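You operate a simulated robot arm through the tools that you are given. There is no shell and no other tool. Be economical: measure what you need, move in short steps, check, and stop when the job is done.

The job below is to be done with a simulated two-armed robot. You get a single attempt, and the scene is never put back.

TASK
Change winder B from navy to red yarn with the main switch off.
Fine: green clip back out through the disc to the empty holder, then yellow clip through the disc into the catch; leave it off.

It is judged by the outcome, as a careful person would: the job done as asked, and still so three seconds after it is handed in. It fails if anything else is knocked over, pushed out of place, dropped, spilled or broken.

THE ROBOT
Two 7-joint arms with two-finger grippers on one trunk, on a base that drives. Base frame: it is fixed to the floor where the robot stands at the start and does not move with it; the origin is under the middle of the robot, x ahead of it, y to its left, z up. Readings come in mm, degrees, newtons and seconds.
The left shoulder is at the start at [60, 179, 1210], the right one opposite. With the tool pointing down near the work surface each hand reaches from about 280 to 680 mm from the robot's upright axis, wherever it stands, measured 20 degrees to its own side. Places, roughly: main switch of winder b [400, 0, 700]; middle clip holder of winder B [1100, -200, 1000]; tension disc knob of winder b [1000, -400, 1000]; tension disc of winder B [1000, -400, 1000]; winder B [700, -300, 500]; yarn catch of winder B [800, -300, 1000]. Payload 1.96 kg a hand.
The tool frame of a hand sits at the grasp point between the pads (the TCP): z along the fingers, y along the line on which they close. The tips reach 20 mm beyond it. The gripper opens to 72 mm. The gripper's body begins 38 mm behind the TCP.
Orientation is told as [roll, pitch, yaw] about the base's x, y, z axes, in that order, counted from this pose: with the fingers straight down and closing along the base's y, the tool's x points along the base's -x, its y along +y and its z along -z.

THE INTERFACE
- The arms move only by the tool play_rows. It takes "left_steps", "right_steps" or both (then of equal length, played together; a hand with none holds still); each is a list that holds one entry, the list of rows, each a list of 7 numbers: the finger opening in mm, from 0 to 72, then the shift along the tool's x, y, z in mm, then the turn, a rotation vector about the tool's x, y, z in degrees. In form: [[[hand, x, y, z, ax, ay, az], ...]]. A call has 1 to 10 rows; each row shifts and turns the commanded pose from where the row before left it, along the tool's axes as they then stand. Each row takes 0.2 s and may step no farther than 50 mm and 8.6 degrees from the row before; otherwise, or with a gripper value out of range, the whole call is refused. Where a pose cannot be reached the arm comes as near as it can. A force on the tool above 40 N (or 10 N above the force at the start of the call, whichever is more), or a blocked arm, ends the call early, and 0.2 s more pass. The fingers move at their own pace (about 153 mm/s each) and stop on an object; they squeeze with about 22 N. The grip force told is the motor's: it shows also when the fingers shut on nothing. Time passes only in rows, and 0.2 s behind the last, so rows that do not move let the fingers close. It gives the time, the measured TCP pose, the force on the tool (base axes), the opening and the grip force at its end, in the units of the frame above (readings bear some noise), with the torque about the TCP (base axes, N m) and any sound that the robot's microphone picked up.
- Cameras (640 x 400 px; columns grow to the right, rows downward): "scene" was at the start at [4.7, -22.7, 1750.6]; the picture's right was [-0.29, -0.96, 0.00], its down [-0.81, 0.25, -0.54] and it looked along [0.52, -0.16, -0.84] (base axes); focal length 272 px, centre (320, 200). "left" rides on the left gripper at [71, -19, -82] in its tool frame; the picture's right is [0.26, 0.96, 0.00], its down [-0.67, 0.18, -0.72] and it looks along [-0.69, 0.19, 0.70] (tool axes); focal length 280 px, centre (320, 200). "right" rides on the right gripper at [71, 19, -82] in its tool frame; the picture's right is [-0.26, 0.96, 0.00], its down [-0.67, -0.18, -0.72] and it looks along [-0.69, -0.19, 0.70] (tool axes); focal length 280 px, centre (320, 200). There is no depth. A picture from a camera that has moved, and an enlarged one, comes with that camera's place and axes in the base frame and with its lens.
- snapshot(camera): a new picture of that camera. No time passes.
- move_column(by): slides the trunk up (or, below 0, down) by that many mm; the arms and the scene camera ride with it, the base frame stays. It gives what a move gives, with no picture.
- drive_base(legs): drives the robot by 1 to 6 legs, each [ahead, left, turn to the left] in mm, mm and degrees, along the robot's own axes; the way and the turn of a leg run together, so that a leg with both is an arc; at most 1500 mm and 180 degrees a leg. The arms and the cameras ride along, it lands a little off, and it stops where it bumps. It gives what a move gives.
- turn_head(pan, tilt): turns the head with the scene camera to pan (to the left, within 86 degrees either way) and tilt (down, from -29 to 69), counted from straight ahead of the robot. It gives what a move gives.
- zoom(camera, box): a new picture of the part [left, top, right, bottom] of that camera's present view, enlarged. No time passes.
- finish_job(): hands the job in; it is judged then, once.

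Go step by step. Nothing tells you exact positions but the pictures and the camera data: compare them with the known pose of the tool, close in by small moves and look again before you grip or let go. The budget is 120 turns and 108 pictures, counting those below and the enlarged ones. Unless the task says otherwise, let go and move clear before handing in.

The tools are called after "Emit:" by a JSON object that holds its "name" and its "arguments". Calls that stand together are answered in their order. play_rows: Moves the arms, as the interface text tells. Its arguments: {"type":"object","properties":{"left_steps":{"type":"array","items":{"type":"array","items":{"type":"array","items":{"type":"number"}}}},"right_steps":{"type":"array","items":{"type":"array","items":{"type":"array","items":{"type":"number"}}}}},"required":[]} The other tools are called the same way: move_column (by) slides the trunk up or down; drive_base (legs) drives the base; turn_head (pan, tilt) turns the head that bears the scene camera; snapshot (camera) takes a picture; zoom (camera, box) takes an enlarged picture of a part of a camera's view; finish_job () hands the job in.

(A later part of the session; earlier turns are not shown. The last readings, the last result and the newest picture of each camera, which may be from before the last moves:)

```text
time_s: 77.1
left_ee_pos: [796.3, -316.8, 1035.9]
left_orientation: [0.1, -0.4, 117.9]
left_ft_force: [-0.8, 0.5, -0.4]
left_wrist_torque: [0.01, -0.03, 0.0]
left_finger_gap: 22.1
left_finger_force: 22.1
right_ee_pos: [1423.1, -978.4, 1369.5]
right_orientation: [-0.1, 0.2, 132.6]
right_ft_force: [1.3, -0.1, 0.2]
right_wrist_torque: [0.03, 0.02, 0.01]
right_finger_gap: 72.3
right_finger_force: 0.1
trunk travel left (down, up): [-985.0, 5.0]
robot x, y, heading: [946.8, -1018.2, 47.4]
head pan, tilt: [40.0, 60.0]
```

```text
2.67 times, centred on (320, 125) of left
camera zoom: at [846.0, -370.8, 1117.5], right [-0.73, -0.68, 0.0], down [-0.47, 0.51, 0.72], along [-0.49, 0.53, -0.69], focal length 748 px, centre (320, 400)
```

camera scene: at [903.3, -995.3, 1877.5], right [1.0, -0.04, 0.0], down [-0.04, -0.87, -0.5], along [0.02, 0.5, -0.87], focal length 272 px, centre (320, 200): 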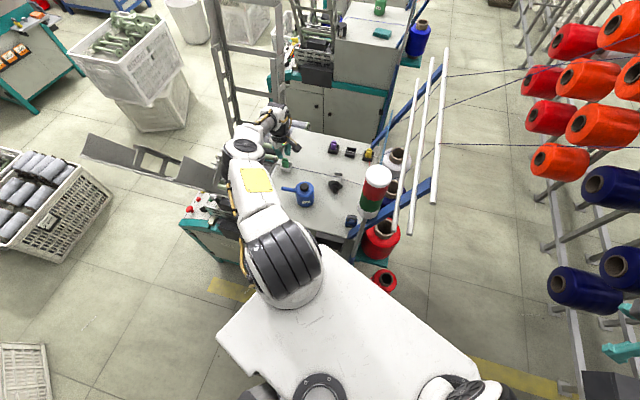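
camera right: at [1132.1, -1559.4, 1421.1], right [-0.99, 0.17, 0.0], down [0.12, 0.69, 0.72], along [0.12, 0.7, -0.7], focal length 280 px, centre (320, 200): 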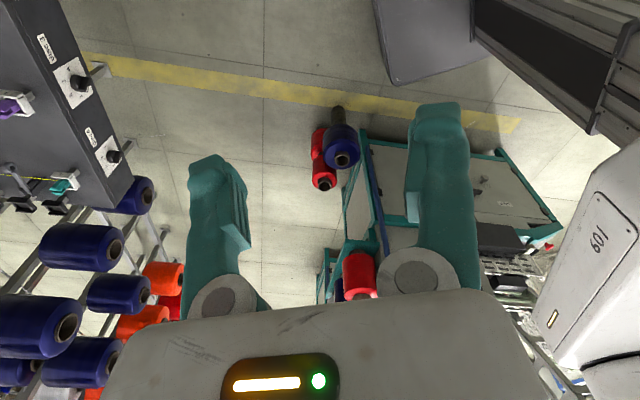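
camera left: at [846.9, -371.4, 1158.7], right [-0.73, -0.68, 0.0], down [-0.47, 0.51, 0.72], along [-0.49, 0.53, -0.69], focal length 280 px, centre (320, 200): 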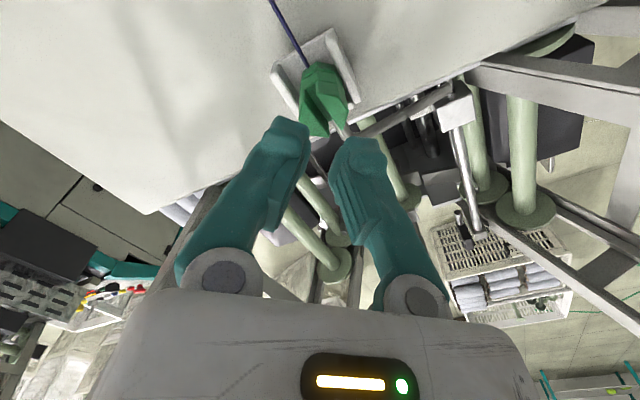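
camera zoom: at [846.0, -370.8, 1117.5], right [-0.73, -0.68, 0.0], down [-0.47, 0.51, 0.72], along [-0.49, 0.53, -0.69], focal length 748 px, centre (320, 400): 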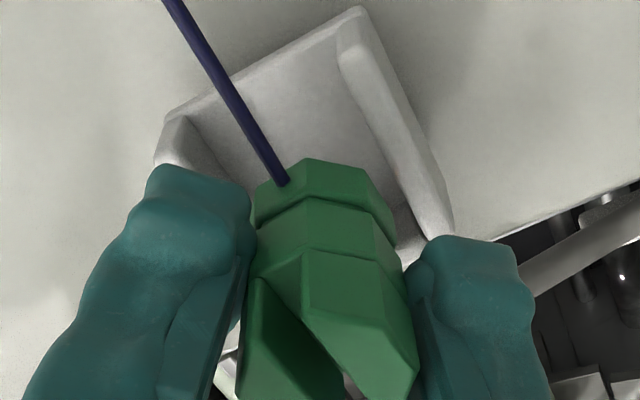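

The clip lifts out with the hand. I carry it up and toward the disc, then turn the hand so it's narrow across the gap.

Emit:
{"name": "play_rows", "arguments": {"left_steps": [[[0, 0, 0, -20, 0, 0, 0], [0, 0, 0, -20, 0, 0, 0], [0, 28, -24, 0, 0, 0, 0], [0, 28, -24, 0, 0, 0, 0], [0, 28, -24, 0, 0, 0, 0], [0, 27, -24, 0, 0, 0, 0], [0, 0, 0, 0, 0, 0, 8], [0, 0, 0, 0, 0, 0, 8], [0, 0, 0, 0, 0, 0, 8], [0, 0, 0, 0, 0, 0, 8]]]}}

Emit:
{"name": "play_rows", "arguments": {"left_steps": [[[0, 0, 0, 0, 0, 0, 8], [0, 0, 0, 0, 0, 0, 5], [0, 0, 0, 0, 0, 0, 0]]]}}

Emit:
{"name": "snapshot", "arguments": {"camera": "left"}}

Emit:
{"name": "zoom", "arguments": {"camera": "scene", "box": [240, 110, 400, 210]}}

```text
time_s: 79.3
left_ee_pos: [932.5, -368.9, 1075.3]
left_orientation: [0.3, -0.2, 85.7]
left_ft_force: [0.2, -0.1, -0.6]
left_wrist_torque: [0.01, 0.0, -0.03]
left_finger_gap: 21.9
left_finger_force: 22.3
right_ee_pos: [1423.0, -978.6, 1369.8]
right_orientation: [-0.1, 0.2, 132.5]
right_ft_force: [0.2, 0.0, 0.2]
right_wrist_torque: [0.01, 0.02, 0.0]
right_finger_gap: 72.5
right_finger_force: 0.1
trunk travel left (down, up): [-985.0, 5.0]
robot x, y, heading: [936.0, -1014.5, 47.4]
head pan, tilt: [40.0, 60.0]
```

```text
time_s: 80.1
left_ee_pos: [932.1, -370.9, 1075.7]
left_orientation: [0.2, -0.1, 72.8]
left_ft_force: [0.2, 0.4, -0.6]
left_wrist_torque: [0.0, -0.02, 0.0]
left_finger_gap: 22.1
left_finger_force: 21.6
right_ee_pos: [1423.5, -979.8, 1369.8]
right_orientation: [-0.2, 0.1, 132.4]
right_ft_force: [-0.9, 0.1, 0.2]
right_wrist_torque: [-0.05, 0.0, 0.01]
right_finger_gap: 72.0
right_finger_force: 0.0
trunk travel left (down, up): [-985.0, 5.0]
robot x, y, heading: [943.0, -1015.0, 47.2]
head pan, tilt: [40.0, 60.0]
```

```text
38 pictures are left
camera left: at [929.7, -443.8, 1156.8], right [-1.0, 0.04, 0.01], down [0.03, 0.7, 0.72], along [0.02, 0.72, -0.7], focal length 280 px, centre (320, 200)
```

left: 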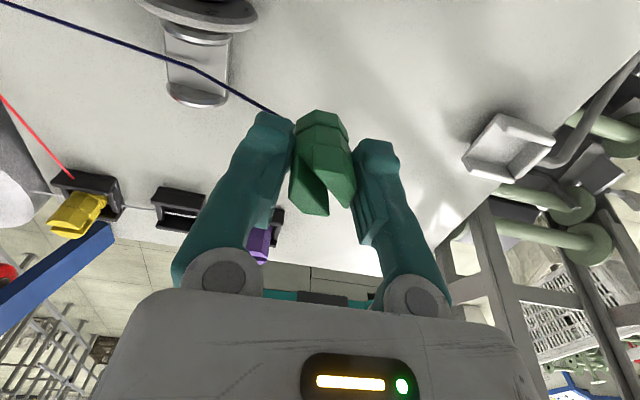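

```text
4.00 times, centred on (320, 160) of scene
camera zoom: at [903.0, -995.2, 1877.5], right [1.0, -0.04, 0.0], down [-0.04, -0.87, -0.5], along [0.02, 0.5, -0.87], focal length 1087 px, centre (320, 360)
```

zoom: 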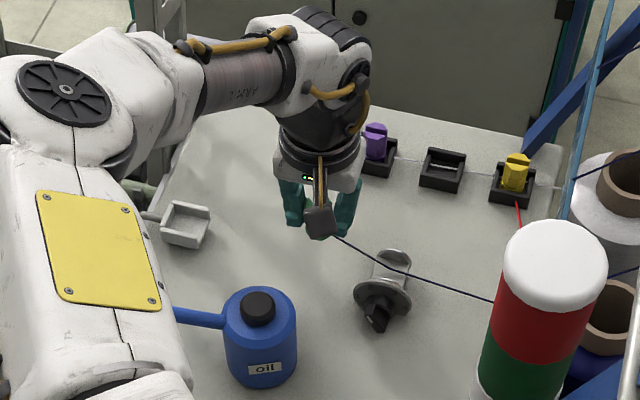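

The disc is a spindle with a big plate at the front and a small flange at the rear; yarn runs over the spindle at v≈−82. I lower and carry the clip back over it.

Emit:
{"name": "play_rows", "arguments": {"left_steps": [[[0, 0, 0, 15, 0, 0, 0], [0, -2, 0, 14, 0, 0, 0], [0, 0, -20, 0, 0, 0, 0], [0, 0, -20, 0, 0, 0, 0], [0, 0, -20, 0, 0, 0, 0], [0, 0, -20, 0, 0, 0, 0], [0, 0, -20, 0, 0, 0, 0], [0, 0, -20, 0, 0, 0, 0], [0, 0, -18, 0, 0, 0, 0], [0, 0, 0, 0, 0, 0, 0]]]}}

Emit:
{"name": "snapshot", "arguments": {"camera": "left"}}

Emit:
{"name": "zoom", "arguments": {"camera": "scene", "box": [240, 110, 400, 210]}}

```text
time_s: 82.3
left_ee_pos: [1065.2, -408.3, 1044.7]
left_orientation: [0.2, -0.1, 72.9]
left_ft_force: [-0.4, 0.6, 0.0]
left_wrist_torque: [0.01, 0.01, -0.01]
left_finger_gap: 22.3
left_finger_force: 22.5
right_ee_pos: [1423.0, -979.2, 1369.5]
right_orientation: [-0.3, 0.1, 132.5]
right_ft_force: [-0.1, 0.7, 0.4]
right_wrist_torque: [0.0, 0.02, 0.02]
right_finger_gap: 71.8
right_finger_force: 0.1
trunk travel left (down, up): [-985.0, 5.0]
robot x, y, heading: [942.8, -1013.2, 47.6]
head pan, tilt: [40.0, 60.0]
```

```text
36 pictures are left
camera left: at [1062.8, -481.7, 1125.6], right [-1.0, 0.03, 0.0], down [0.03, 0.7, 0.72], along [0.02, 0.72, -0.7], focal length 280 px, centre (320, 200)
```

left: 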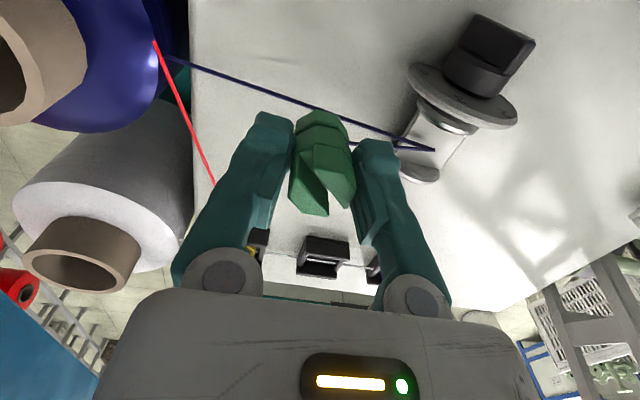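

```text
4.00 times, centred on (320, 160) of scene
camera zoom: at [902.9, -995.3, 1877.5], right [1.0, -0.04, 0.0], down [-0.04, -0.87, -0.5], along [0.02, 0.5, -0.87], focal length 1087 px, centre (320, 360)
```

zoom: 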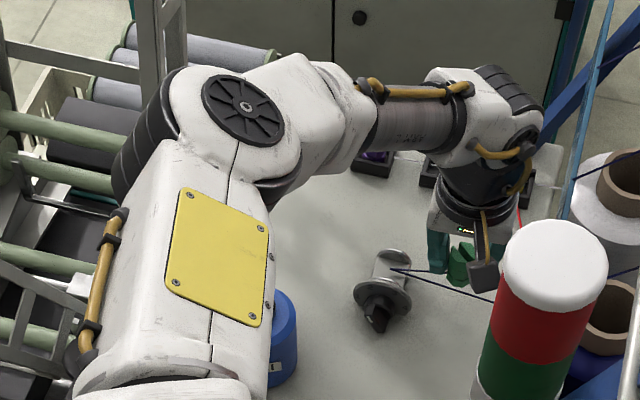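

The navy yarn is still looped on the disc at (999,−385,995), so my pass was probably too high. I go back over the top and repeat it lower.

Emit:
{"name": "play_rows", "arguments": {"left_steps": [[[0, 0, 0, -25, 0, 0, 0], [0, 0, 0, -25, 0, 0, 0], [0, -1, 30, 0, 0, 0, 0], [0, -1, 30, 0, 0, 0, 0], [0, -1, 30, 0, 0, 0, 0], [0, 0, 30, 0, 0, 0, 0], [0, 0, 8, 20, 0, 0, 0], [0, 0, 0, 20, 0, 0, 0], [0, 0, 0, 17, 0, 0, 0], [0, 0, 0, 0, 0, 0, 0]]]}}

Emit:
{"name": "zoom", "arguments": {"camera": "left", "box": [120, 0, 440, 200]}}

Emit:
{"name": "zoom", "arguments": {"camera": "scene", "box": [280, 125, 360, 175]}}

```text
time_s: 84.5
left_ee_pos: [942.1, -368.5, 1037.5]
left_orientation: [0.3, -0.2, 72.6]
left_ft_force: [0.4, 0.6, 0.3]
left_wrist_torque: [0.02, -0.05, 0.0]
left_finger_gap: 22.4
left_finger_force: 21.8
right_ee_pos: [1423.0, -978.6, 1370.1]
right_orientation: [-0.2, 0.0, 132.5]
right_ft_force: [0.8, -0.7, -0.1]
right_wrist_torque: [-0.02, 0.02, -0.02]
right_finger_gap: 72.1
right_finger_force: 0.1
trunk travel left (down, up): [-985.0, 5.0]
robot x, y, heading: [943.9, -1015.3, 47.5]
head pan, tilt: [40.0, 60.0]
```

```text
2.00 times, centred on (280, 100) of left
camera zoom: at [940.2, -442.3, 1119.1], right [-1.0, 0.03, 0.01], down [0.03, 0.7, 0.72], along [0.02, 0.72, -0.7], focal length 561 px, centre (400, 400)
```

zoom: 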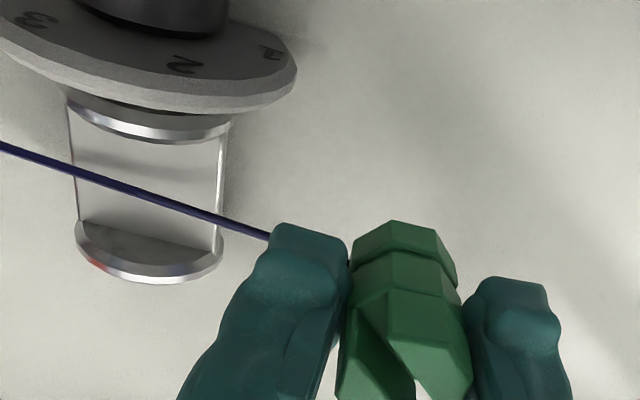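

```text
8.00 times, centred on (320, 150) of scene
camera zoom: at [903.0, -995.2, 1877.5], right [1.0, -0.04, 0.0], down [-0.04, -0.87, -0.5], along [0.02, 0.5, -0.87], focal length 2174 px, centre (320, 600)
```

zoom: 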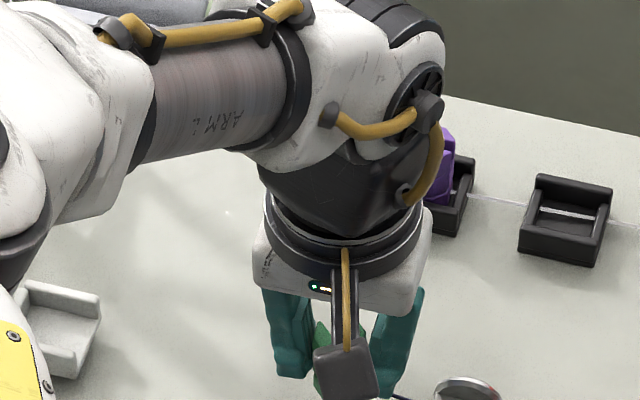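

The channel floor is at z≈993 with side plates up to ~1008. I lower the clip into the channel line and pass it backward slowly.

Emit:
{"name": "play_rows", "arguments": {"left_steps": [[[0, 3, 0, 4, 0, 0, 0], [0, 0, -15, 0, 0, 0, 0], [0, 0, -15, 0, 0, 0, 0], [0, 0, -15, 0, 0, 0, 0], [0, 0, -15, 0, 0, 0, 0], [0, 0, -15, 0, 0, 0, 0], [0, 0, -15, 0, 0, 0, 0], [0, 0, -15, 0, 0, 0, 0], [0, 0, -15, 0, 0, 0, 0], [0, 0, -10, 0, 0, 0, 0]]]}}

Emit:
{"name": "snapshot", "arguments": {"camera": "left"}}

```text
time_s: 86.7
left_ee_pos: [1067.1, -407.7, 1034.5]
left_orientation: [0.4, 0.0, 73.0]
left_ft_force: [-0.5, -0.1, -0.5]
left_wrist_torque: [-0.01, 0.02, -0.01]
left_finger_gap: 22.3
left_finger_force: 21.2
right_ee_pos: [1423.9, -979.1, 1369.7]
right_orientation: [-0.2, 0.0, 132.6]
right_ft_force: [0.6, 0.1, -0.1]
right_wrist_torque: [0.01, -0.01, -0.02]
right_finger_gap: 72.0
right_finger_force: 0.0
trunk travel left (down, up): [-985.0, 5.0]
robot x, y, heading: [940.1, -1016.3, 47.5]
head pan, tilt: [40.0, 60.0]
```

```text
32 pictures are left
camera left: at [1064.1, -481.3, 1116.6], right [-1.0, 0.03, 0.01], down [0.03, 0.7, 0.72], along [0.02, 0.72, -0.7], focal length 280 px, centre (320, 200)
```

left: 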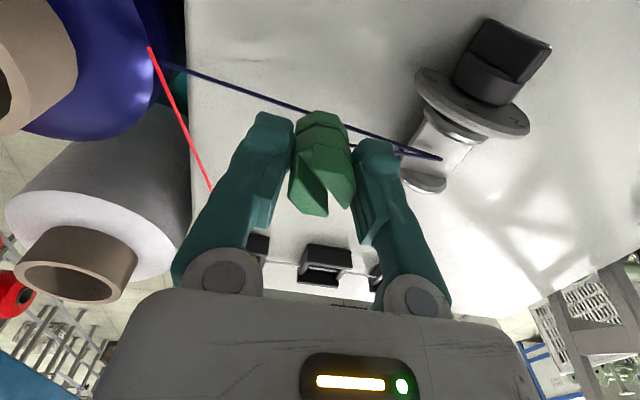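

Still looped at the disc pin. Perhaps it only frees further behind; I carry the clip a bit farther back and look.

Emit:
{"name": "play_rows", "arguments": {"left_steps": [[[0, 0, -15, 0, 0, 0, 0], [0, 0, -13, 0, 0, 0, 0], [0, 0, 0, 0, 0, 0, 0]]]}}

Emit:
{"name": "snapshot", "arguments": {"camera": "left"}}

```text
time_s: 87.5
left_ee_pos: [1091.8, -416.2, 1034.4]
left_orientation: [0.3, -0.1, 72.9]
left_ft_force: [-0.5, -0.3, 0.0]
left_wrist_torque: [0.02, -0.03, 0.0]
left_finger_gap: 22.3
left_finger_force: 22.0
right_ee_pos: [1423.7, -978.5, 1369.1]
right_orientation: [-0.2, 0.0, 132.4]
right_ft_force: [0.4, -0.3, 0.8]
right_wrist_torque: [0.0, -0.03, -0.02]
right_finger_gap: 72.1
right_finger_force: 0.0
trunk travel left (down, up): [-985.0, 5.0]
robot x, y, heading: [941.3, -1016.6, 47.4]
head pan, tilt: [40.0, 60.0]
```

```text
31 pictures are left
camera left: at [1091.2, -489.0, 1116.3], right [-1.0, 0.03, 0.0], down [0.03, 0.7, 0.72], along [0.02, 0.72, -0.7], focal length 280 px, centre (320, 200)
```

left: 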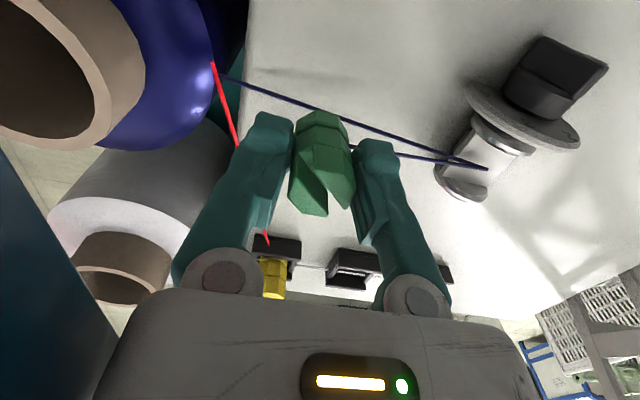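

The yarn is still on the pin. I try lower: pass forward and back in the channel 5 mm lower, force-guarded.

Emit:
{"name": "play_rows", "arguments": {"left_steps": [[[0, 0, 16, 3, 0, 0, 0], [0, 0, 16, 2, 0, 0, 0], [0, 0, 16, 0, 0, 0, 0], [0, 0, 16, 0, 0, 0, 0], [0, 0, 16, 0, 0, 0, 0], [0, 0, 16, 0, 0, 0, 0], [0, 0, 16, 0, 0, 0, 0], [0, 0, 16, 0, 0, 0, 0], [0, 0, 16, 0, 0, 0, 0], [0, 0, 16, 0, 0, 0, 0]]]}}

Emit:
{"name": "zoom", "arguments": {"camera": "left", "box": [120, 0, 440, 200]}}

```text
time_s: 89.7
left_ee_pos: [938.5, -368.1, 1030.1]
left_orientation: [0.3, -0.2, 72.9]
left_ft_force: [-1.1, 0.8, 0.8]
left_wrist_torque: [0.01, 0.01, -0.03]
left_finger_gap: 22.1
left_finger_force: 22.1
right_ee_pos: [1423.2, -978.4, 1369.2]
right_orientation: [-0.2, 0.1, 132.4]
right_ft_force: [0.0, 0.4, -0.1]
right_wrist_torque: [-0.02, -0.02, -0.02]
right_finger_gap: 72.2
right_finger_force: 0.0
trunk travel left (down, up): [-985.0, 5.0]
robot x, y, heading: [942.4, -1017.4, 47.6]
head pan, tilt: [40.0, 60.0]
```

```text
2.00 times, centred on (280, 100) of left
camera zoom: at [936.7, -442.8, 1112.6], right [-1.0, 0.03, 0.01], down [0.03, 0.7, 0.72], along [0.02, 0.72, -0.7], focal length 561 px, centre (400, 400)
```

zoom: 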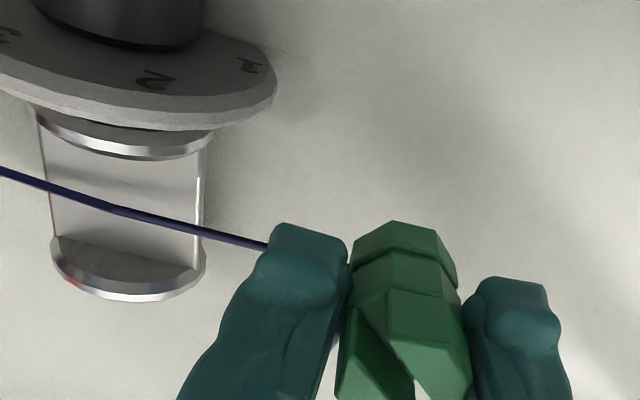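

No contact at this height. I move the clip over the middle of the channel and probe gently downward to find the floor.

Emit:
{"name": "play_rows", "arguments": {"left_steps": [[[0, 0, -16, 0, 0, 0, 0], [0, 0, -16, 0, 0, 0, 0], [0, 0, -16, 0, 0, 0, 0], [0, 0, -15, 0, 0, 0, 0], [0, 0, 0, 1, 0, 0, 0], [0, 0, 0, 1, 0, 0, 0], [0, 0, 0, 1, 0, 0, 0], [0, 0, 0, 0, 0, 0, 0]]]}}

Emit:
{"name": "snapshot", "arguments": {"camera": "left"}}

Emit:
{"name": "zoom", "arguments": {"camera": "scene", "box": [290, 130, 370, 180]}}

```text
time_s: 91.5
left_ee_pos: [1000.8, -387.3, 1027.5]
left_orientation: [0.3, -0.1, 72.9]
left_ft_force: [0.1, 2.1, 0.2]
left_wrist_torque: [0.01, -0.02, -0.01]
left_finger_gap: 22.5
left_finger_force: 22.0
right_ee_pos: [1422.8, -977.7, 1369.3]
right_orientation: [-0.2, 0.1, 132.6]
right_ft_force: [0.0, 0.1, -0.5]
right_wrist_torque: [0.02, 0.0, -0.01]
right_finger_gap: 72.0
right_finger_force: 0.0
trunk travel left (down, up): [-985.0, 5.0]
robot x, y, heading: [946.8, -1013.9, 47.3]
head pan, tilt: [40.0, 60.0]
```

```text
29 pictures are left
camera left: at [998.9, -461.7, 1107.9], right [-1.0, 0.03, 0.01], down [0.03, 0.7, 0.72], along [0.02, 0.72, -0.7], focal length 280 px, centre (320, 200)
```

left: 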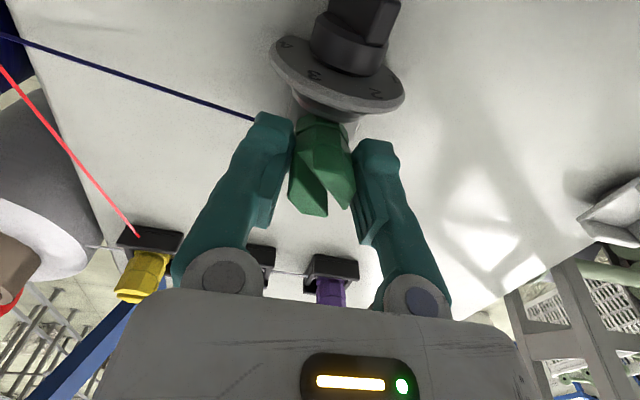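

```text
8.00 times, centred on (330, 155) of scene
camera zoom: at [903.3, -994.9, 1877.5], right [1.0, -0.04, 0.0], down [-0.04, -0.87, -0.5], along [0.02, 0.5, -0.87], focal length 2174 px, centre (240, 560)
```

zoom: 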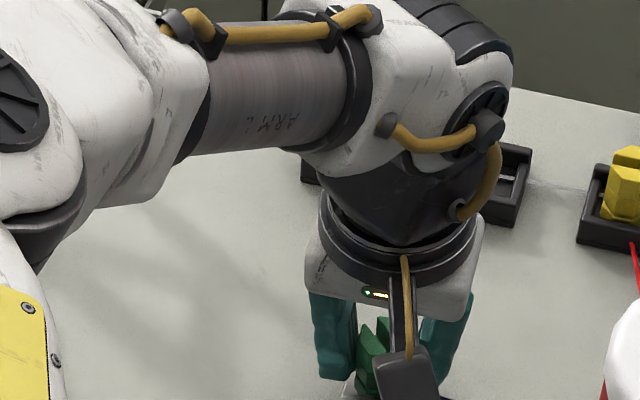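

The clip's foot is now inside the channel without contact. I probe a few mm deeper.

Emit:
{"name": "play_rows", "arguments": {"left_steps": [[[0, 2, 0, 1, 0, 0, 0], [0, 0, 0, 1, 0, 0, 0], [0, 0, 0, 1, 0, 0, 0], [0, 0, 0, 1, 0, 0, 0], [0, 0, 0, 1, 0, 0, 0], [0, 0, 0, 0, 0, 0, 0]]]}}

```text
time_s: 92.9
left_ee_pos: [1001.3, -389.1, 1022.0]
left_orientation: [0.4, -0.2, 72.9]
left_ft_force: [4.6, 12.6, 16.4]
left_wrist_torque: [0.1, -0.04, 0.01]
left_finger_gap: 22.4
left_finger_force: 22.1
right_ee_pos: [1423.8, -977.1, 1369.3]
right_orientation: [-0.2, 0.0, 132.5]
right_ft_force: [-0.4, 0.0, -0.2]
right_wrist_torque: [0.0, -0.03, 0.0]
right_finger_gap: 72.0
right_finger_force: 0.0
trunk travel left (down, up): [-985.0, 5.0]
robot x, y, heading: [942.4, -1013.9, 47.5]
head pan, tilt: [40.0, 60.0]
```

Floor/plate contact found at TCP z≈1023. I raise 3 mm, shift slightly off the front plate, and carry backward through.

Emit:
{"name": "play_rows", "arguments": {"left_steps": [[[0, -2, 0, -3, 0, 0, 0], [0, -1, 0, 0, 0, 0, 0], [0, 0, -10, 0, 0, 0, 0], [0, 0, -10, 0, 0, 0, 0], [0, 0, -10, 0, 0, 0, 0], [0, 0, -15, 0, 0, 0, 0], [0, 0, -15, 0, 0, 0, 0], [0, 0, -15, 0, 0, 0, 0], [0, 0, 0, 0, 0, 0, 0]]]}}

Emit:
{"name": "snapshot", "arguments": {"camera": "left"}}

```text
time_s: 94.9
left_ee_pos: [1071.5, -408.3, 1023.6]
left_orientation: [0.3, -0.1, 72.8]
left_ft_force: [0.3, -0.6, 0.1]
left_wrist_torque: [0.02, 0.01, -0.01]
left_finger_gap: 22.3
left_finger_force: 22.0
right_ee_pos: [1423.8, -979.3, 1369.2]
right_orientation: [-0.2, 0.1, 132.5]
right_ft_force: [-1.6, -0.6, 0.6]
right_wrist_torque: [-0.01, 0.03, 0.01]
right_finger_gap: 71.9
right_finger_force: 0.0
trunk travel left (down, up): [-985.0, 5.0]
robot x, y, heading: [942.8, -1015.3, 47.4]
head pan, tilt: [40.0, 60.0]
```

```text
27 pictures are left
camera left: at [1070.1, -482.1, 1105.0], right [-1.0, 0.03, 0.01], down [0.03, 0.7, 0.72], along [0.02, 0.72, -0.7], focal length 280 px, centre (320, 200)
```

left: 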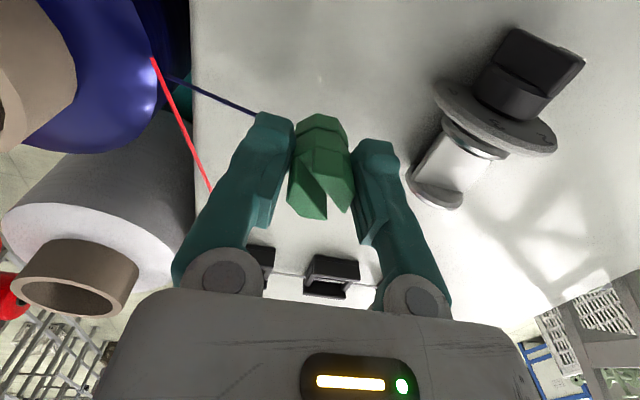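

The yarn came free of the disc — the pass at this depth worked. Now I raise the clip and carry it toward the empty middle holder.

Emit:
{"name": "play_rows", "arguments": {"left_steps": [[[0, 0, 0, -25, 0, 0, 0], [0, 0, 0, -25, 0, 0, 0], [0, -30, 12, 0, 0, 0, -7.5], [0, -30, 14, 0, 0, 0, -7.5], [0, -33, 0, 0, 0, 0, -7.5], [0, -35, -8, 0, 0, 0, -7.5], [0, 0, 0, 0, 0, 0, -7.5], [0, 0, 0, 0, 0, 0, -7.5], [0, 0, 0, 0, 0, 0, 0]]]}}

Emit:
{"name": "snapshot", "arguments": {"camera": "left"}}

Emit:
{"name": "snapshot", "arguments": {"camera": "scene"}}

```text
time_s: 96.9
left_ee_pos: [1041.0, -323.8, 1082.5]
left_orientation: [0.1, -0.3, 118.1]
left_ft_force: [0.7, 0.3, -0.5]
left_wrist_torque: [0.03, 0.01, -0.01]
left_finger_gap: 22.4
left_finger_force: 22.4
left hand out of reach, approached as far as the arm can: row 5, 6
right_ee_pos: [1423.4, -978.9, 1369.2]
right_orientation: [-0.1, 0.1, 132.5]
right_ft_force: [-0.5, 0.6, -0.3]
right_wrist_torque: [0.0, -0.02, -0.02]
right_finger_gap: 72.0
right_finger_force: 0.0
trunk travel left (down, up): [-985.0, 5.0]
robot x, y, heading: [938.1, -1014.4, 47.7]
head pan, tilt: [40.0, 60.0]
```

```text
26 pictures are left
camera left: at [1092.0, -377.6, 1163.7], right [-0.73, -0.68, 0.0], down [-0.47, 0.51, 0.72], along [-0.49, 0.52, -0.69], focal length 280 px, centre (320, 200)
```

left: 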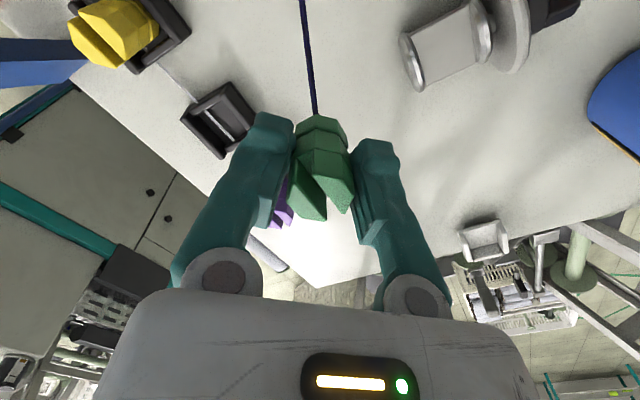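

```text
25 pictures are left
camera scene: at [902.7, -995.2, 1877.5], right [1.0, -0.04, 0.0], down [-0.04, -0.87, -0.5], along [0.02, 0.5, -0.87], focal length 272 px, centre (320, 200)
```

scene: 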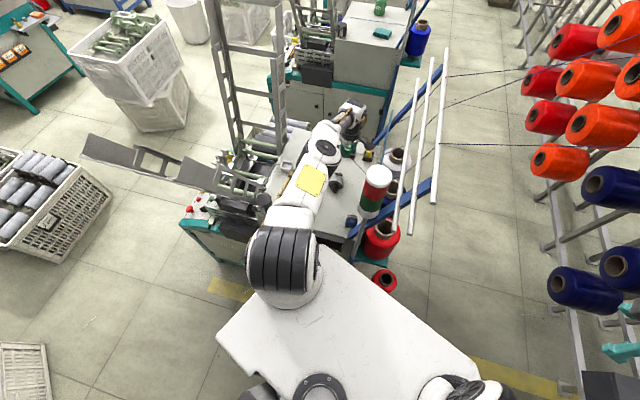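

The holder is ~80 mm beyond reach from here. I'll turn the base right in small steps (so the left shoulder comes closer to the table), counter-moving the hand each time. First pull the hand in, raise it and back off slightly.

Emit:
{"name": "play_rows", "arguments": {"left_steps": [[[0, 13, 13, -15, 0, 0, 0], [0, 13, 13, -15, 0, 0, 0], [0, 13, 13, 0, 0, 0, 0], [0, -19, 32, 0, 0, 0, -3], [0, -19, 32, 0, 0, 0, -3], [0, -19, 32, 0, 0, 0, -3], [0, 0, 0, 0, 0, 0, 0]]]}}

Emit:
{"name": "drive_base", "arguments": {"legs": [[-27, -13, 0], [0, 0, -9]]}}

Emit:
{"name": "play_rows", "arguments": {"left_steps": [[[0, -19, 32, 0, 0, 0, -3], [0, -19, 32, 0, 0, 0, -3], [0, -19, 32, 0, 0, 0, -3], [0, 0, 0, 0, 0, 0, 0]]]}}

Emit:
{"name": "drive_base", "arguments": {"legs": [[0, 0, -9]]}}

Emit:
{"name": "snapshot", "arguments": {"camera": "scene"}}

```text
time_s: 98.5
left_ee_pos: [914.1, -378.7, 1113.6]
left_orientation: [0.1, -0.3, 126.9]
left_ft_force: [0.4, -0.6, 0.5]
left_wrist_torque: [0.0, -0.03, 0.01]
left_finger_gap: 22.5
left_finger_force: 21.8
right_ee_pos: [1424.0, -979.3, 1368.9]
right_orientation: [-0.2, 0.1, 132.5]
right_ft_force: [-0.2, 0.1, -0.3]
right_wrist_torque: [0.03, 0.02, -0.02]
right_finger_gap: 72.0
right_finger_force: 0.0
trunk travel left (down, up): [-985.0, 5.0]
robot x, y, heading: [942.0, -1015.9, 47.4]
head pan, tilt: [40.0, 60.0]
```

```text
time_s: 100.0
left_ee_pos: [1006.7, -406.5, 1111.8]
left_orientation: [0.2, -0.2, 117.7]
left_ft_force: [0.0, 0.1, -0.8]
left_wrist_torque: [-0.01, 0.04, 0.0]
left_finger_gap: 22.2
left_finger_force: 22.5
right_ee_pos: [1414.3, -1079.0, 1369.0]
right_orientation: [0.0, 0.2, 123.4]
right_ft_force: [0.9, 1.5, 0.1]
right_wrist_torque: [-0.01, 0.03, -0.02]
right_finger_gap: 71.7
right_finger_force: 0.0
trunk travel left (down, up): [-985.0, 5.0]
robot x, y, heading: [933.4, -1044.1, 38.2]
head pan, tilt: [40.0, 60.0]
```

```text
time_s: 101.0
left_ee_pos: [896.7, -409.2, 1114.3]
left_orientation: [0.0, -0.4, 126.7]
left_ft_force: [0.4, -0.1, -0.3]
left_wrist_torque: [-0.03, -0.02, 0.0]
left_finger_gap: 22.4
left_finger_force: 22.0
right_ee_pos: [1414.2, -1083.6, 1368.1]
right_orientation: [-0.1, 0.0, 123.3]
right_ft_force: [0.3, 0.6, 0.9]
right_wrist_torque: [0.01, 0.01, 0.03]
right_finger_gap: 72.0
right_finger_force: 0.1
trunk travel left (down, up): [-985.0, 5.0]
robot x, y, heading: [936.4, -1040.9, 38.3]
head pan, tilt: [40.0, 60.0]
```

```text
time_s: 102.1
left_ee_pos: [994.6, -409.9, 1113.5]
left_orientation: [0.1, -0.3, 117.8]
left_ft_force: [-0.3, -0.1, -0.4]
left_wrist_torque: [-0.01, 0.04, 0.0]
left_finger_gap: 22.4
left_finger_force: 22.2
right_ee_pos: [1401.9, -1157.0, 1368.9]
right_orientation: [-0.2, 0.1, 114.4]
right_ft_force: [-0.7, -0.3, -1.0]
right_wrist_torque: [0.03, 0.01, -0.01]
right_finger_gap: 72.1
right_finger_force: 0.0
trunk travel left (down, up): [-985.0, 5.0]
robot x, y, heading: [934.6, -1043.4, 29.3]
head pan, tilt: [40.0, 60.0]
```

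```text
24 pictures are left
camera scene: at [902.5, -1011.8, 1877.5], right [0.94, -0.35, 0.0], down [-0.31, -0.81, -0.5], along [0.18, 0.47, -0.87], focal length 272 px, centre (320, 200)
```

scene: 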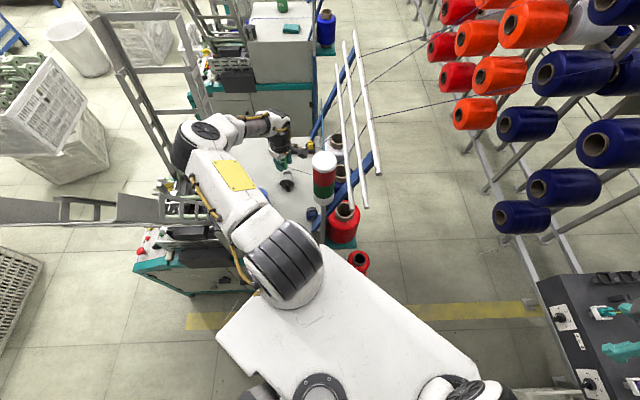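

Working well. Two more steps, also easing the base along the machine.

Emit:
{"name": "play_rows", "arguments": {"left_steps": [[[0, -15, 23, 0, 0, 0, -3], [0, -15, 23, 0, 0, 0, -3], [0, -15, 23, 0, 0, 0, -3], [0, 0, 0, 0, 0, 0, 0]]]}}

Emit:
{"name": "drive_base", "arguments": {"legs": [[-22, 20, -9]]}}

Emit:
{"name": "play_rows", "arguments": {"left_steps": [[[0, -15, 23, 0, 0, 0, -3], [0, -15, 23, 0, 0, 0, -3], [0, -15, 23, 0, 0, 0, -3], [0, 0, 0, 0, 0, 0, 0]]]}}

Emit:
{"name": "drive_base", "arguments": {"legs": [[-26, 15, -9]]}}

Emit:
{"name": "snapshot", "arguments": {"camera": "scene"}}

```text
time_s: 103.1
left_ee_pos: [911.9, -405.8, 1113.4]
left_orientation: [0.0, -0.5, 126.8]
left_ft_force: [0.6, -0.2, -0.4]
left_wrist_torque: [-0.02, 0.0, 0.02]
left_finger_gap: 22.6
left_finger_force: 22.0
right_ee_pos: [1403.7, -1157.4, 1369.2]
right_orientation: [-0.2, 0.0, 114.3]
right_ft_force: [0.0, -0.7, -0.2]
right_wrist_torque: [0.02, 0.0, -0.01]
right_finger_gap: 72.2
right_finger_force: 0.0
trunk travel left (down, up): [-985.0, 5.0]
robot x, y, heading: [935.2, -1046.1, 29.5]
head pan, tilt: [40.0, 60.0]
```

```text
time_s: 104.1
left_ee_pos: [987.1, -402.0, 1115.0]
left_orientation: [0.1, -0.4, 117.7]
left_ft_force: [0.6, 0.1, -0.2]
left_wrist_torque: [0.0, 0.0, 0.01]
left_finger_gap: 22.5
left_finger_force: 22.0
right_ee_pos: [1351.6, -1223.1, 1367.7]
right_orientation: [0.0, 0.1, 105.2]
right_ft_force: [0.5, 0.3, -0.6]
right_wrist_torque: [0.0, -0.01, 0.02]
right_finger_gap: 71.8
right_finger_force: 0.1
trunk travel left (down, up): [-985.0, 5.0]
robot x, y, heading: [905.5, -1035.1, 20.1]
head pan, tilt: [40.0, 60.0]
```

```text
time_s: 105.1
left_ee_pos: [903.0, -397.6, 1114.3]
left_orientation: [0.0, -0.5, 126.7]
left_ft_force: [0.7, -0.8, -1.2]
left_wrist_torque: [0.0, 0.01, -0.03]
left_finger_gap: 22.2
left_finger_force: 22.3
right_ee_pos: [1351.0, -1221.5, 1368.8]
right_orientation: [-0.2, 0.1, 105.2]
right_ft_force: [0.2, -0.1, -0.8]
right_wrist_torque: [0.01, -0.01, -0.01]
right_finger_gap: 71.9
right_finger_force: 0.0
trunk travel left (down, up): [-985.0, 5.0]
robot x, y, heading: [907.2, -1032.9, 20.4]
head pan, tilt: [40.0, 60.0]
```

```text
time_s: 106.2
left_ee_pos: [976.3, -398.6, 1113.5]
left_orientation: [0.0, -0.3, 117.6]
left_ft_force: [-0.3, 0.1, -0.3]
left_wrist_torque: [-0.01, 0.0, -0.02]
left_finger_gap: 22.2
left_finger_force: 21.9
right_ee_pos: [1289.1, -1282.1, 1368.8]
right_orientation: [-0.1, -0.1, 96.3]
right_ft_force: [0.4, 0.3, 0.3]
right_wrist_torque: [-0.03, 0.01, 0.02]
right_finger_gap: 72.2
right_finger_force: 0.0
trunk travel left (down, up): [-985.0, 5.0]
robot x, y, heading: [880.8, -1027.1, 11.2]
head pan, tilt: [40.0, 60.0]
```

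```text
23 pictures are left
camera scene: at [861.4, -989.8, 1877.5], right [0.78, -0.63, 0.0], down [-0.54, -0.68, -0.5], along [0.31, 0.39, -0.87], focal length 272 px, centre (320, 200)
```

scene: 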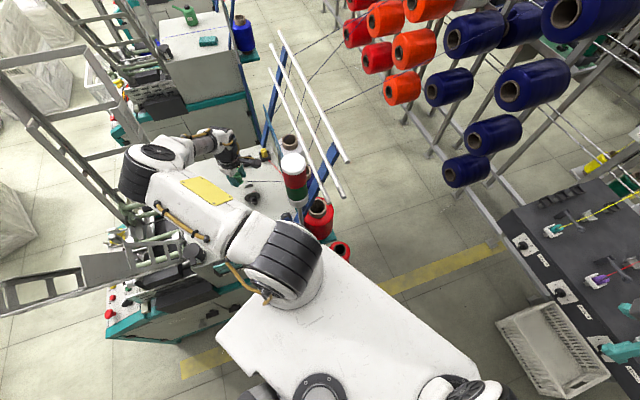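

Two more steps to bring the shoulder fully alongside.

Emit:
{"name": "play_rows", "arguments": {"left_steps": [[[0, -15, 23, 0, 0, 0, -3], [0, -15, 23, 0, 0, 0, -3], [0, -15, 23, 0, 0, 0, -3], [0, 0, 0, 0, 0, 0, 0]]]}}

Emit:
{"name": "drive_base", "arguments": {"legs": [[-28, 11, -9]]}}

Emit:
{"name": "play_rows", "arguments": {"left_steps": [[[0, -15, 23, 0, 0, 0, -3], [0, -15, 23, 0, 0, 0, -3], [0, -15, 23, 0, 0, 0, -3], [0, 0, 0, 0, 0, 0, 0]]]}}

Emit:
{"name": "drive_base", "arguments": {"legs": [[-28, 8, -9]]}}

Emit:
{"name": "turn_head", "arguments": {"pan": 70, "tilt": 55}}

Emit:
{"name": "snapshot", "arguments": {"camera": "scene"}}

```text
time_s: 107.2
left_ee_pos: [892.5, -394.8, 1116.3]
left_orientation: [-0.1, -0.3, 126.7]
left_ft_force: [0.9, 0.1, 0.1]
left_wrist_torque: [0.03, 0.02, -0.01]
left_finger_gap: 22.2
left_finger_force: 22.4
right_ee_pos: [1288.5, -1280.7, 1369.6]
right_orientation: [-0.2, 0.2, 96.3]
right_ft_force: [0.4, 0.1, 0.1]
right_wrist_torque: [-0.04, -0.01, -0.01]
right_finger_gap: 71.8
right_finger_force: 0.1
trunk travel left (down, up): [-985.0, 5.0]
robot x, y, heading: [879.3, -1026.3, 11.1]
head pan, tilt: [40.0, 60.0]
```

```text
time_s: 108.2
left_ee_pos: [961.4, -397.1, 1115.4]
left_orientation: [-0.1, -0.4, 117.7]
left_ft_force: [0.5, 1.0, -0.1]
left_wrist_torque: [-0.04, 0.01, 0.03]
left_finger_gap: 22.2
left_finger_force: 22.1
right_ee_pos: [1218.0, -1334.4, 1368.3]
right_orientation: [0.0, 0.0, 87.5]
right_ft_force: [-0.1, -0.1, -0.4]
right_wrist_torque: [-0.01, 0.02, -0.01]
right_finger_gap: 72.2
right_finger_force: 0.0
trunk travel left (down, up): [-985.0, 5.0]
robot x, y, heading: [851.7, -1022.4, 2.4]
head pan, tilt: [40.0, 60.0]
```

```text
time_s: 109.2
left_ee_pos: [879.4, -392.1, 1117.1]
left_orientation: [-0.2, -0.3, 126.9]
left_ft_force: [0.0, -0.4, 0.1]
left_wrist_torque: [0.02, -0.03, 0.0]
left_finger_gap: 22.3
left_finger_force: 22.3
right_ee_pos: [1216.6, -1334.2, 1368.3]
right_orientation: [-0.2, 0.0, 87.5]
right_ft_force: [0.3, -0.1, 0.5]
right_wrist_torque: [-0.04, 0.03, -0.01]
right_finger_gap: 72.1
right_finger_force: 0.1
trunk travel left (down, up): [-985.0, 5.0]
robot x, y, heading: [848.8, -1020.3, 2.4]
head pan, tilt: [40.0, 60.0]
```

```text
time_s: 110.3
left_ee_pos: [948.7, -395.9, 1116.1]
left_orientation: [-0.1, -0.3, 118.1]
left_ft_force: [0.5, -0.5, 0.7]
left_wrist_torque: [0.01, 0.02, -0.02]
left_finger_gap: 22.2
left_finger_force: 21.4
right_ee_pos: [1137.7, -1376.9, 1368.4]
right_orientation: [-0.2, 0.0, 78.8]
right_ft_force: [0.7, -0.1, 0.4]
right_wrist_torque: [0.03, 0.02, -0.04]
right_finger_gap: 71.8
right_finger_force: 0.0
trunk travel left (down, up): [-985.0, 5.0]
robot x, y, heading: [822.6, -1011.1, -6.2]
head pan, tilt: [40.0, 60.0]
```

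```text
time_s: 111.2
left_ee_pos: [946.3, -394.6, 1116.9]
left_orientation: [-0.2, -0.3, 118.1]
left_ft_force: [-0.9, -0.4, -0.2]
left_wrist_torque: [0.0, -0.01, -0.03]
left_finger_gap: 22.2
left_finger_force: 22.0
right_ee_pos: [1135.7, -1376.8, 1369.6]
right_orientation: [-0.1, 0.1, 78.7]
right_ft_force: [0.7, -1.1, 0.5]
right_wrist_torque: [-0.01, 0.02, 0.02]
right_finger_gap: 72.1
right_finger_force: 0.0
trunk travel left (down, up): [-985.0, 5.0]
robot x, y, heading: [821.2, -1015.4, -6.3]
head pan, tilt: [70.0, 55.0]
```

```text
22 pictures are left
camera scene: at [792.3, -941.5, 1883.5], right [0.9, -0.44, 0.0], down [-0.36, -0.73, -0.57], along [0.25, 0.51, -0.82], focal length 272 px, centre (320, 200)
```

scene: 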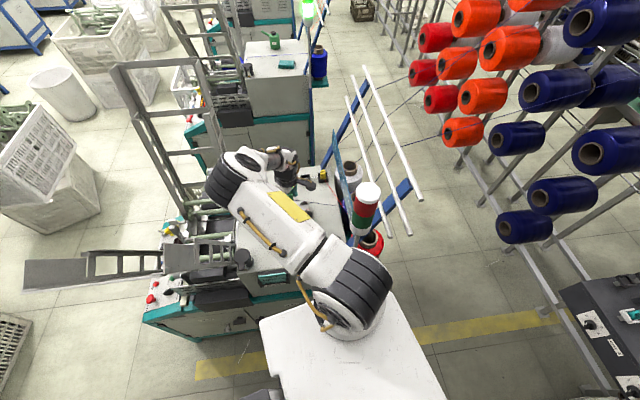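

The base now stands sideways to the table. I drive 55 mm closer and move the clip over the holder.

Emit:
{"name": "drive_base", "arguments": {"legs": [[10, 54, 0]]}}

Emit:
{"name": "play_rows", "arguments": {"left_steps": [[[0, -11, -34, 0, 0, 0, 0], [0, -11, -34, 0, 0, 0, 0], [0, -11, -34, 0, 0, 0, 0], [0, 0, -34, 0, 0, 0, 0], [0, 0, 0, 0, 0, 0, 0]]]}}

Emit:
{"name": "snapshot", "arguments": {"camera": "left"}}

```text
time_s: 112.2
left_ee_pos: [961.2, -352.9, 1121.3]
left_orientation: [-0.5, -0.6, 118.1]
left_ft_force: [0.1, -0.1, -0.1]
left_wrist_torque: [0.04, 0.02, 0.04]
left_finger_gap: 22.4
left_finger_force: 22.0
right_ee_pos: [1149.0, -1334.2, 1366.8]
right_orientation: [-0.2, -0.5, 78.8]
right_ft_force: [-0.3, -2.4, -0.7]
right_wrist_torque: [0.07, -0.04, 0.0]
right_finger_gap: 71.9
right_finger_force: 0.0
trunk travel left (down, up): [-985.0, 5.0]
robot x, y, heading: [836.2, -959.2, -6.6]
head pan, tilt: [70.0, 55.0]
```

```text
time_s: 113.3
left_ee_pos: [1065.8, -254.7, 1118.4]
left_orientation: [-0.1, -0.3, 118.1]
left_ft_force: [-0.6, 0.4, 0.1]
left_wrist_torque: [-0.02, -0.01, 0.03]
left_finger_gap: 22.4
left_finger_force: 21.9
right_ee_pos: [1150.8, -1327.9, 1368.4]
right_orientation: [-0.1, 0.0, 78.7]
right_ft_force: [0.1, 0.0, -1.0]
right_wrist_torque: [0.01, 0.01, 0.0]
right_finger_gap: 71.9
right_finger_force: 0.1
trunk travel left (down, up): [-985.0, 5.0]
robot x, y, heading: [834.7, -958.3, -6.3]
head pan, tilt: [70.0, 55.0]
```

```text
21 pictures are left
camera left: at [1117.2, -308.0, 1199.9], right [-0.73, -0.69, -0.01], down [-0.48, 0.5, 0.72], along [-0.49, 0.53, -0.7], focal length 280 px, centre (320, 200)
```

left: 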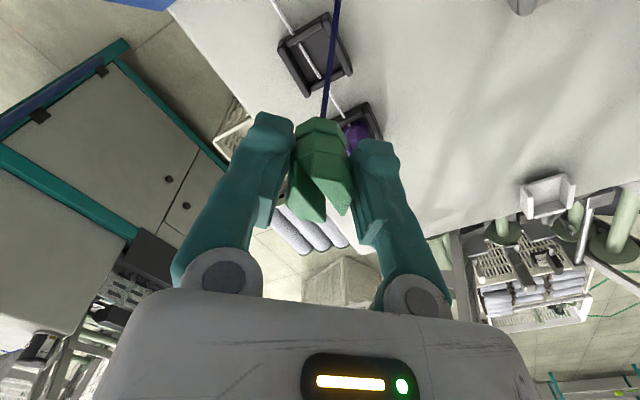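

Reached: the holder is just beneath. I adjust a few mm and descend partway.

Emit:
{"name": "play_rows", "arguments": {"left_steps": [[[0, -5, -5, 15, 0, 0, 0], [0, 0, 0, 25, 0, 0, 0], [0, 0, 0, 25, 0, 0, 0], [0, 0, 0, 0, 0, 0, 0]]]}}

Emit:
{"name": "snapshot", "arguments": {"camera": "left"}}

Emit:
{"name": "zoom", "arguments": {"camera": "scene", "box": [250, 130, 350, 192]}}

```text
time_s: 114.3
left_ee_pos: [1063.4, -253.3, 1058.5]
left_orientation: [-0.1, -0.3, 118.1]
left_ft_force: [-0.4, -0.1, -0.2]
left_wrist_torque: [0.01, 0.05, 0.01]
left_finger_gap: 22.3
left_finger_force: 21.5
left hand out of reach, approached as far as the arm can: row 2, 3
right_ee_pos: [1151.5, -1325.7, 1368.3]
right_orientation: [-0.3, 0.0, 78.8]
right_ft_force: [0.2, 0.7, -0.1]
right_wrist_torque: [-0.01, -0.01, -0.02]
right_finger_gap: 71.9
right_finger_force: 0.0
trunk travel left (down, up): [-985.0, 5.0]
robot x, y, heading: [837.6, -960.3, -6.3]
head pan, tilt: [70.0, 55.0]
```

```text
20 pictures are left
camera left: at [1114.0, -307.2, 1140.1], right [-0.73, -0.69, 0.0], down [-0.48, 0.5, 0.72], along [-0.49, 0.52, -0.7], focal length 280 px, centre (320, 200)
```

left: 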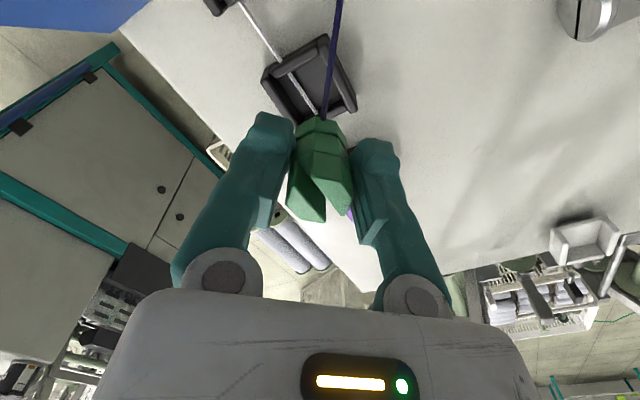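

```text
6.40 times, centred on (300, 161) of scene
camera zoom: at [808.9, -890.0, 1883.5], right [0.9, -0.44, 0.0], down [-0.36, -0.73, -0.57], along [0.25, 0.51, -0.82], focal length 1739 px, centre (448, 450)
```

zoom: 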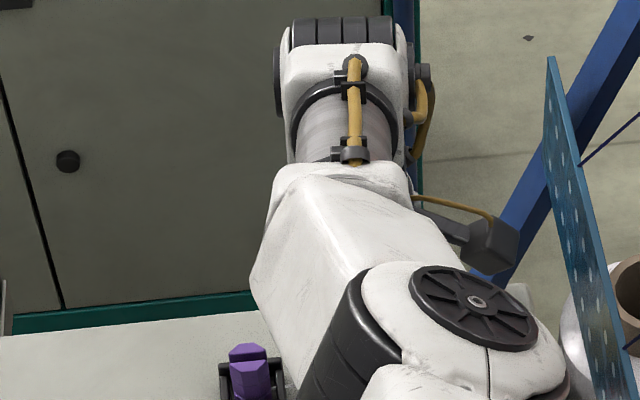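

Arm is fully stretched at this height, so the shoulder must come down. I check clearance at the lamp post first.

Emit:
{"name": "snapshot", "arguments": {"camera": "scene"}}

```text
18 pictures are left
camera scene: at [808.9, -890.0, 1883.5], right [0.9, -0.44, 0.0], down [-0.36, -0.73, -0.57], along [0.25, 0.51, -0.82], focal length 272 px, centre (320, 200)
```

scene: 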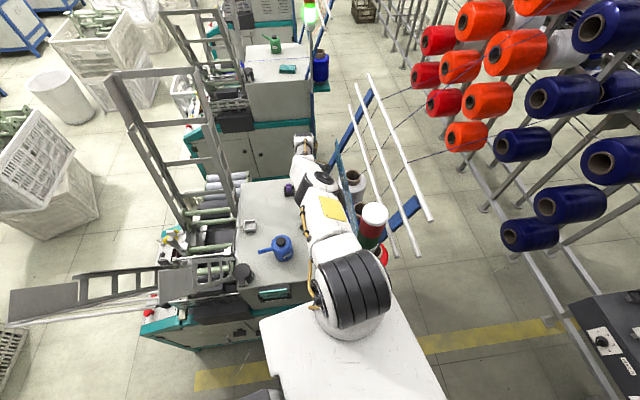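

Gap to the lamp is about 35 mm; I lift the hand, shift the base 30 mm away from it, and lower the trunk by 90 mm.

Emit:
{"name": "play_rows", "arguments": {"left_steps": [[[0, 0, 0, -25, 0, 0, 0], [0, 0, 0, -25, 0, 0, 0], [0, 10, 0, -20, 0, 0, 0], [0, 0, 0, 0, 0, 0, 0]]]}}

Emit:
{"name": "drive_base", "arguments": {"legs": [[-28, 15, 0]]}}

Emit:
{"name": "move_column", "arguments": {"by": -90}}

```text
time_s: 115.3
left_ee_pos: [1064.2, -263.5, 1130.6]
left_orientation: [-0.2, -0.3, 118.1]
left_ft_force: [0.6, -0.5, -0.6]
left_wrist_torque: [0.0, -0.01, 0.01]
left_finger_gap: 22.6
left_finger_force: 21.9
right_ee_pos: [1151.3, -1325.6, 1370.5]
right_orientation: [-0.2, 0.1, 78.8]
right_ft_force: [0.1, 0.1, 0.4]
right_wrist_torque: [-0.02, -0.02, -0.01]
right_finger_gap: 72.2
right_finger_force: 0.1
trunk travel left (down, up): [-985.0, 5.0]
robot x, y, heading: [833.8, -960.7, -6.1]
head pan, tilt: [70.0, 55.0]
```

```text
time_s: 116.2
left_ee_pos: [1045.9, -248.5, 1130.8]
left_orientation: [0.0, -0.5, 118.1]
left_ft_force: [0.3, 0.1, 0.0]
left_wrist_torque: [0.05, 0.06, 0.02]
left_finger_gap: 22.2
left_finger_force: 21.6
right_ee_pos: [1131.9, -1312.2, 1367.1]
right_orientation: [0.2, -0.1, 78.7]
right_ft_force: [0.6, -0.6, -1.1]
right_wrist_torque: [0.04, 0.03, -0.03]
right_finger_gap: 72.1
right_finger_force: 0.1
trunk travel left (down, up): [-985.0, 5.0]
robot x, y, heading: [811.4, -942.5, -6.1]
head pan, tilt: [70.0, 55.0]
```

```text
time_s: 117.4
left_ee_pos: [1039.7, -245.3, 1040.2]
left_orientation: [-0.2, -0.3, 118.0]
left_ft_force: [-0.3, -0.4, 0.7]
left_wrist_torque: [0.01, 0.0, -0.01]
left_finger_gap: 22.6
left_finger_force: 22.9
right_ee_pos: [1125.3, -1309.0, 1279.7]
right_orientation: [0.0, 0.0, 78.7]
right_ft_force: [0.7, -0.1, -0.2]
right_wrist_torque: [0.02, -0.03, -0.01]
right_finger_gap: 72.1
right_finger_force: 0.0
trunk travel left (down, up): [-895.0, 95.0]
robot x, y, heading: [810.9, -943.3, -6.2]
head pan, tilt: [70.0, 55.0]
```

Now I shift over the holder at slightly raised height and look.

Emit:
{"name": "play_rows", "arguments": {"left_steps": [[[0, 0, 0, -10, 0, 0, 0], [0, 8, -12, 0, 0, 0, 0], [0, 8, -12, 0, 0, 0, 0], [0, 0, 0, 10, 0, 0, 0], [0, 0, 0, 8, 0, 0, 0], [0, 0, 0, 0, 0, 0, 0]]]}}

Emit:
{"name": "zoom", "arguments": {"camera": "left", "box": [200, 50, 440, 200]}}

```text
time_s: 118.8
left_ee_pos: [1069.6, -248.7, 1033.0]
left_orientation: [-0.2, -0.3, 118.1]
left_ft_force: [0.0, 0.4, -0.3]
left_wrist_torque: [0.0, -0.02, 0.0]
left_finger_gap: 22.3
left_finger_force: 22.5
right_ee_pos: [1125.3, -1309.5, 1279.5]
right_orientation: [-0.2, 0.1, 78.8]
right_ft_force: [0.9, 0.9, -1.7]
right_wrist_torque: [0.01, 0.0, -0.01]
right_finger_gap: 72.1
right_finger_force: 0.0
trunk travel left (down, up): [-895.0, 95.0]
robot x, y, heading: [812.4, -941.6, -6.4]
head pan, tilt: [70.0, 55.0]
```

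```text
2.67 times, centred on (320, 125) of left
camera zoom: at [1118.4, -302.6, 1114.6], right [-0.73, -0.69, 0.0], down [-0.48, 0.5, 0.72], along [-0.49, 0.53, -0.7], focal length 748 px, centre (320, 400)
```

zoom: 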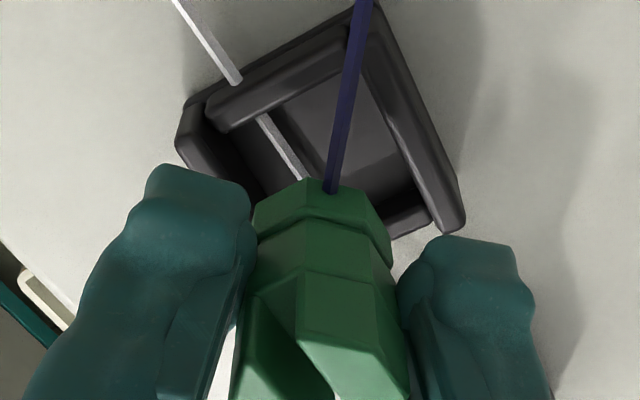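

Aligned over the holder. I lower gently until it seats.

Emit:
{"name": "play_rows", "arguments": {"left_steps": [[[0, 0, 0, 8, 0, 0, 0], [0, 0, 0, 7, 0, 0, 0], [0, 0, 0, 4, 0, 0, 0], [0, 0, 0, 3, 0, 0, 0], [0, 0, 0, 2, 0, 0, 0], [0, 0, 0, 2, 0, 0, 0]]]}}

Emit:
{"name": "zoom", "arguments": {"camera": "left", "box": [200, 50, 440, 200]}}

```text
time_s: 120.2
left_ee_pos: [1069.9, -249.1, 1008.4]
left_orientation: [-0.3, -0.5, 118.2]
left_ft_force: [1.8, 4.0, 17.5]
left_wrist_torque: [-0.18, 0.2, -0.12]
left_finger_gap: 22.1
left_finger_force: 22.2
right_ee_pos: [1125.7, -1309.2, 1278.4]
right_orientation: [-0.2, 0.0, 78.7]
right_ft_force: [0.2, -0.4, 0.7]
right_wrist_torque: [0.01, 0.02, 0.0]
right_finger_gap: 72.0
right_finger_force: 0.0
trunk travel left (down, up): [-895.0, 95.0]
robot x, y, heading: [812.0, -942.5, -6.2]
head pan, tilt: [70.0, 55.0]
```

```text
2.67 times, centred on (320, 125) of left
camera zoom: at [1118.9, -303.2, 1090.0], right [-0.73, -0.69, -0.01], down [-0.48, 0.5, 0.72], along [-0.49, 0.53, -0.69], focal length 748 px, centre (320, 400)
```

zoom: 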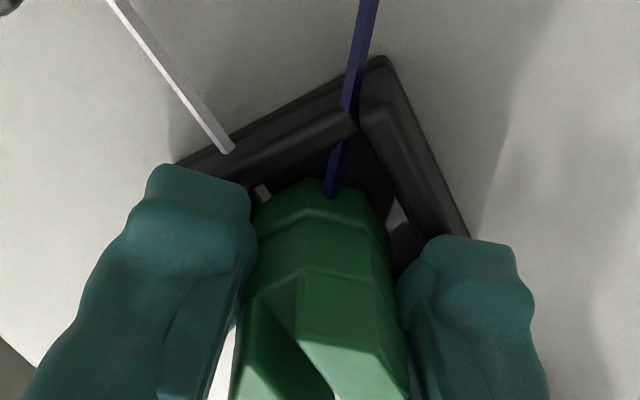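

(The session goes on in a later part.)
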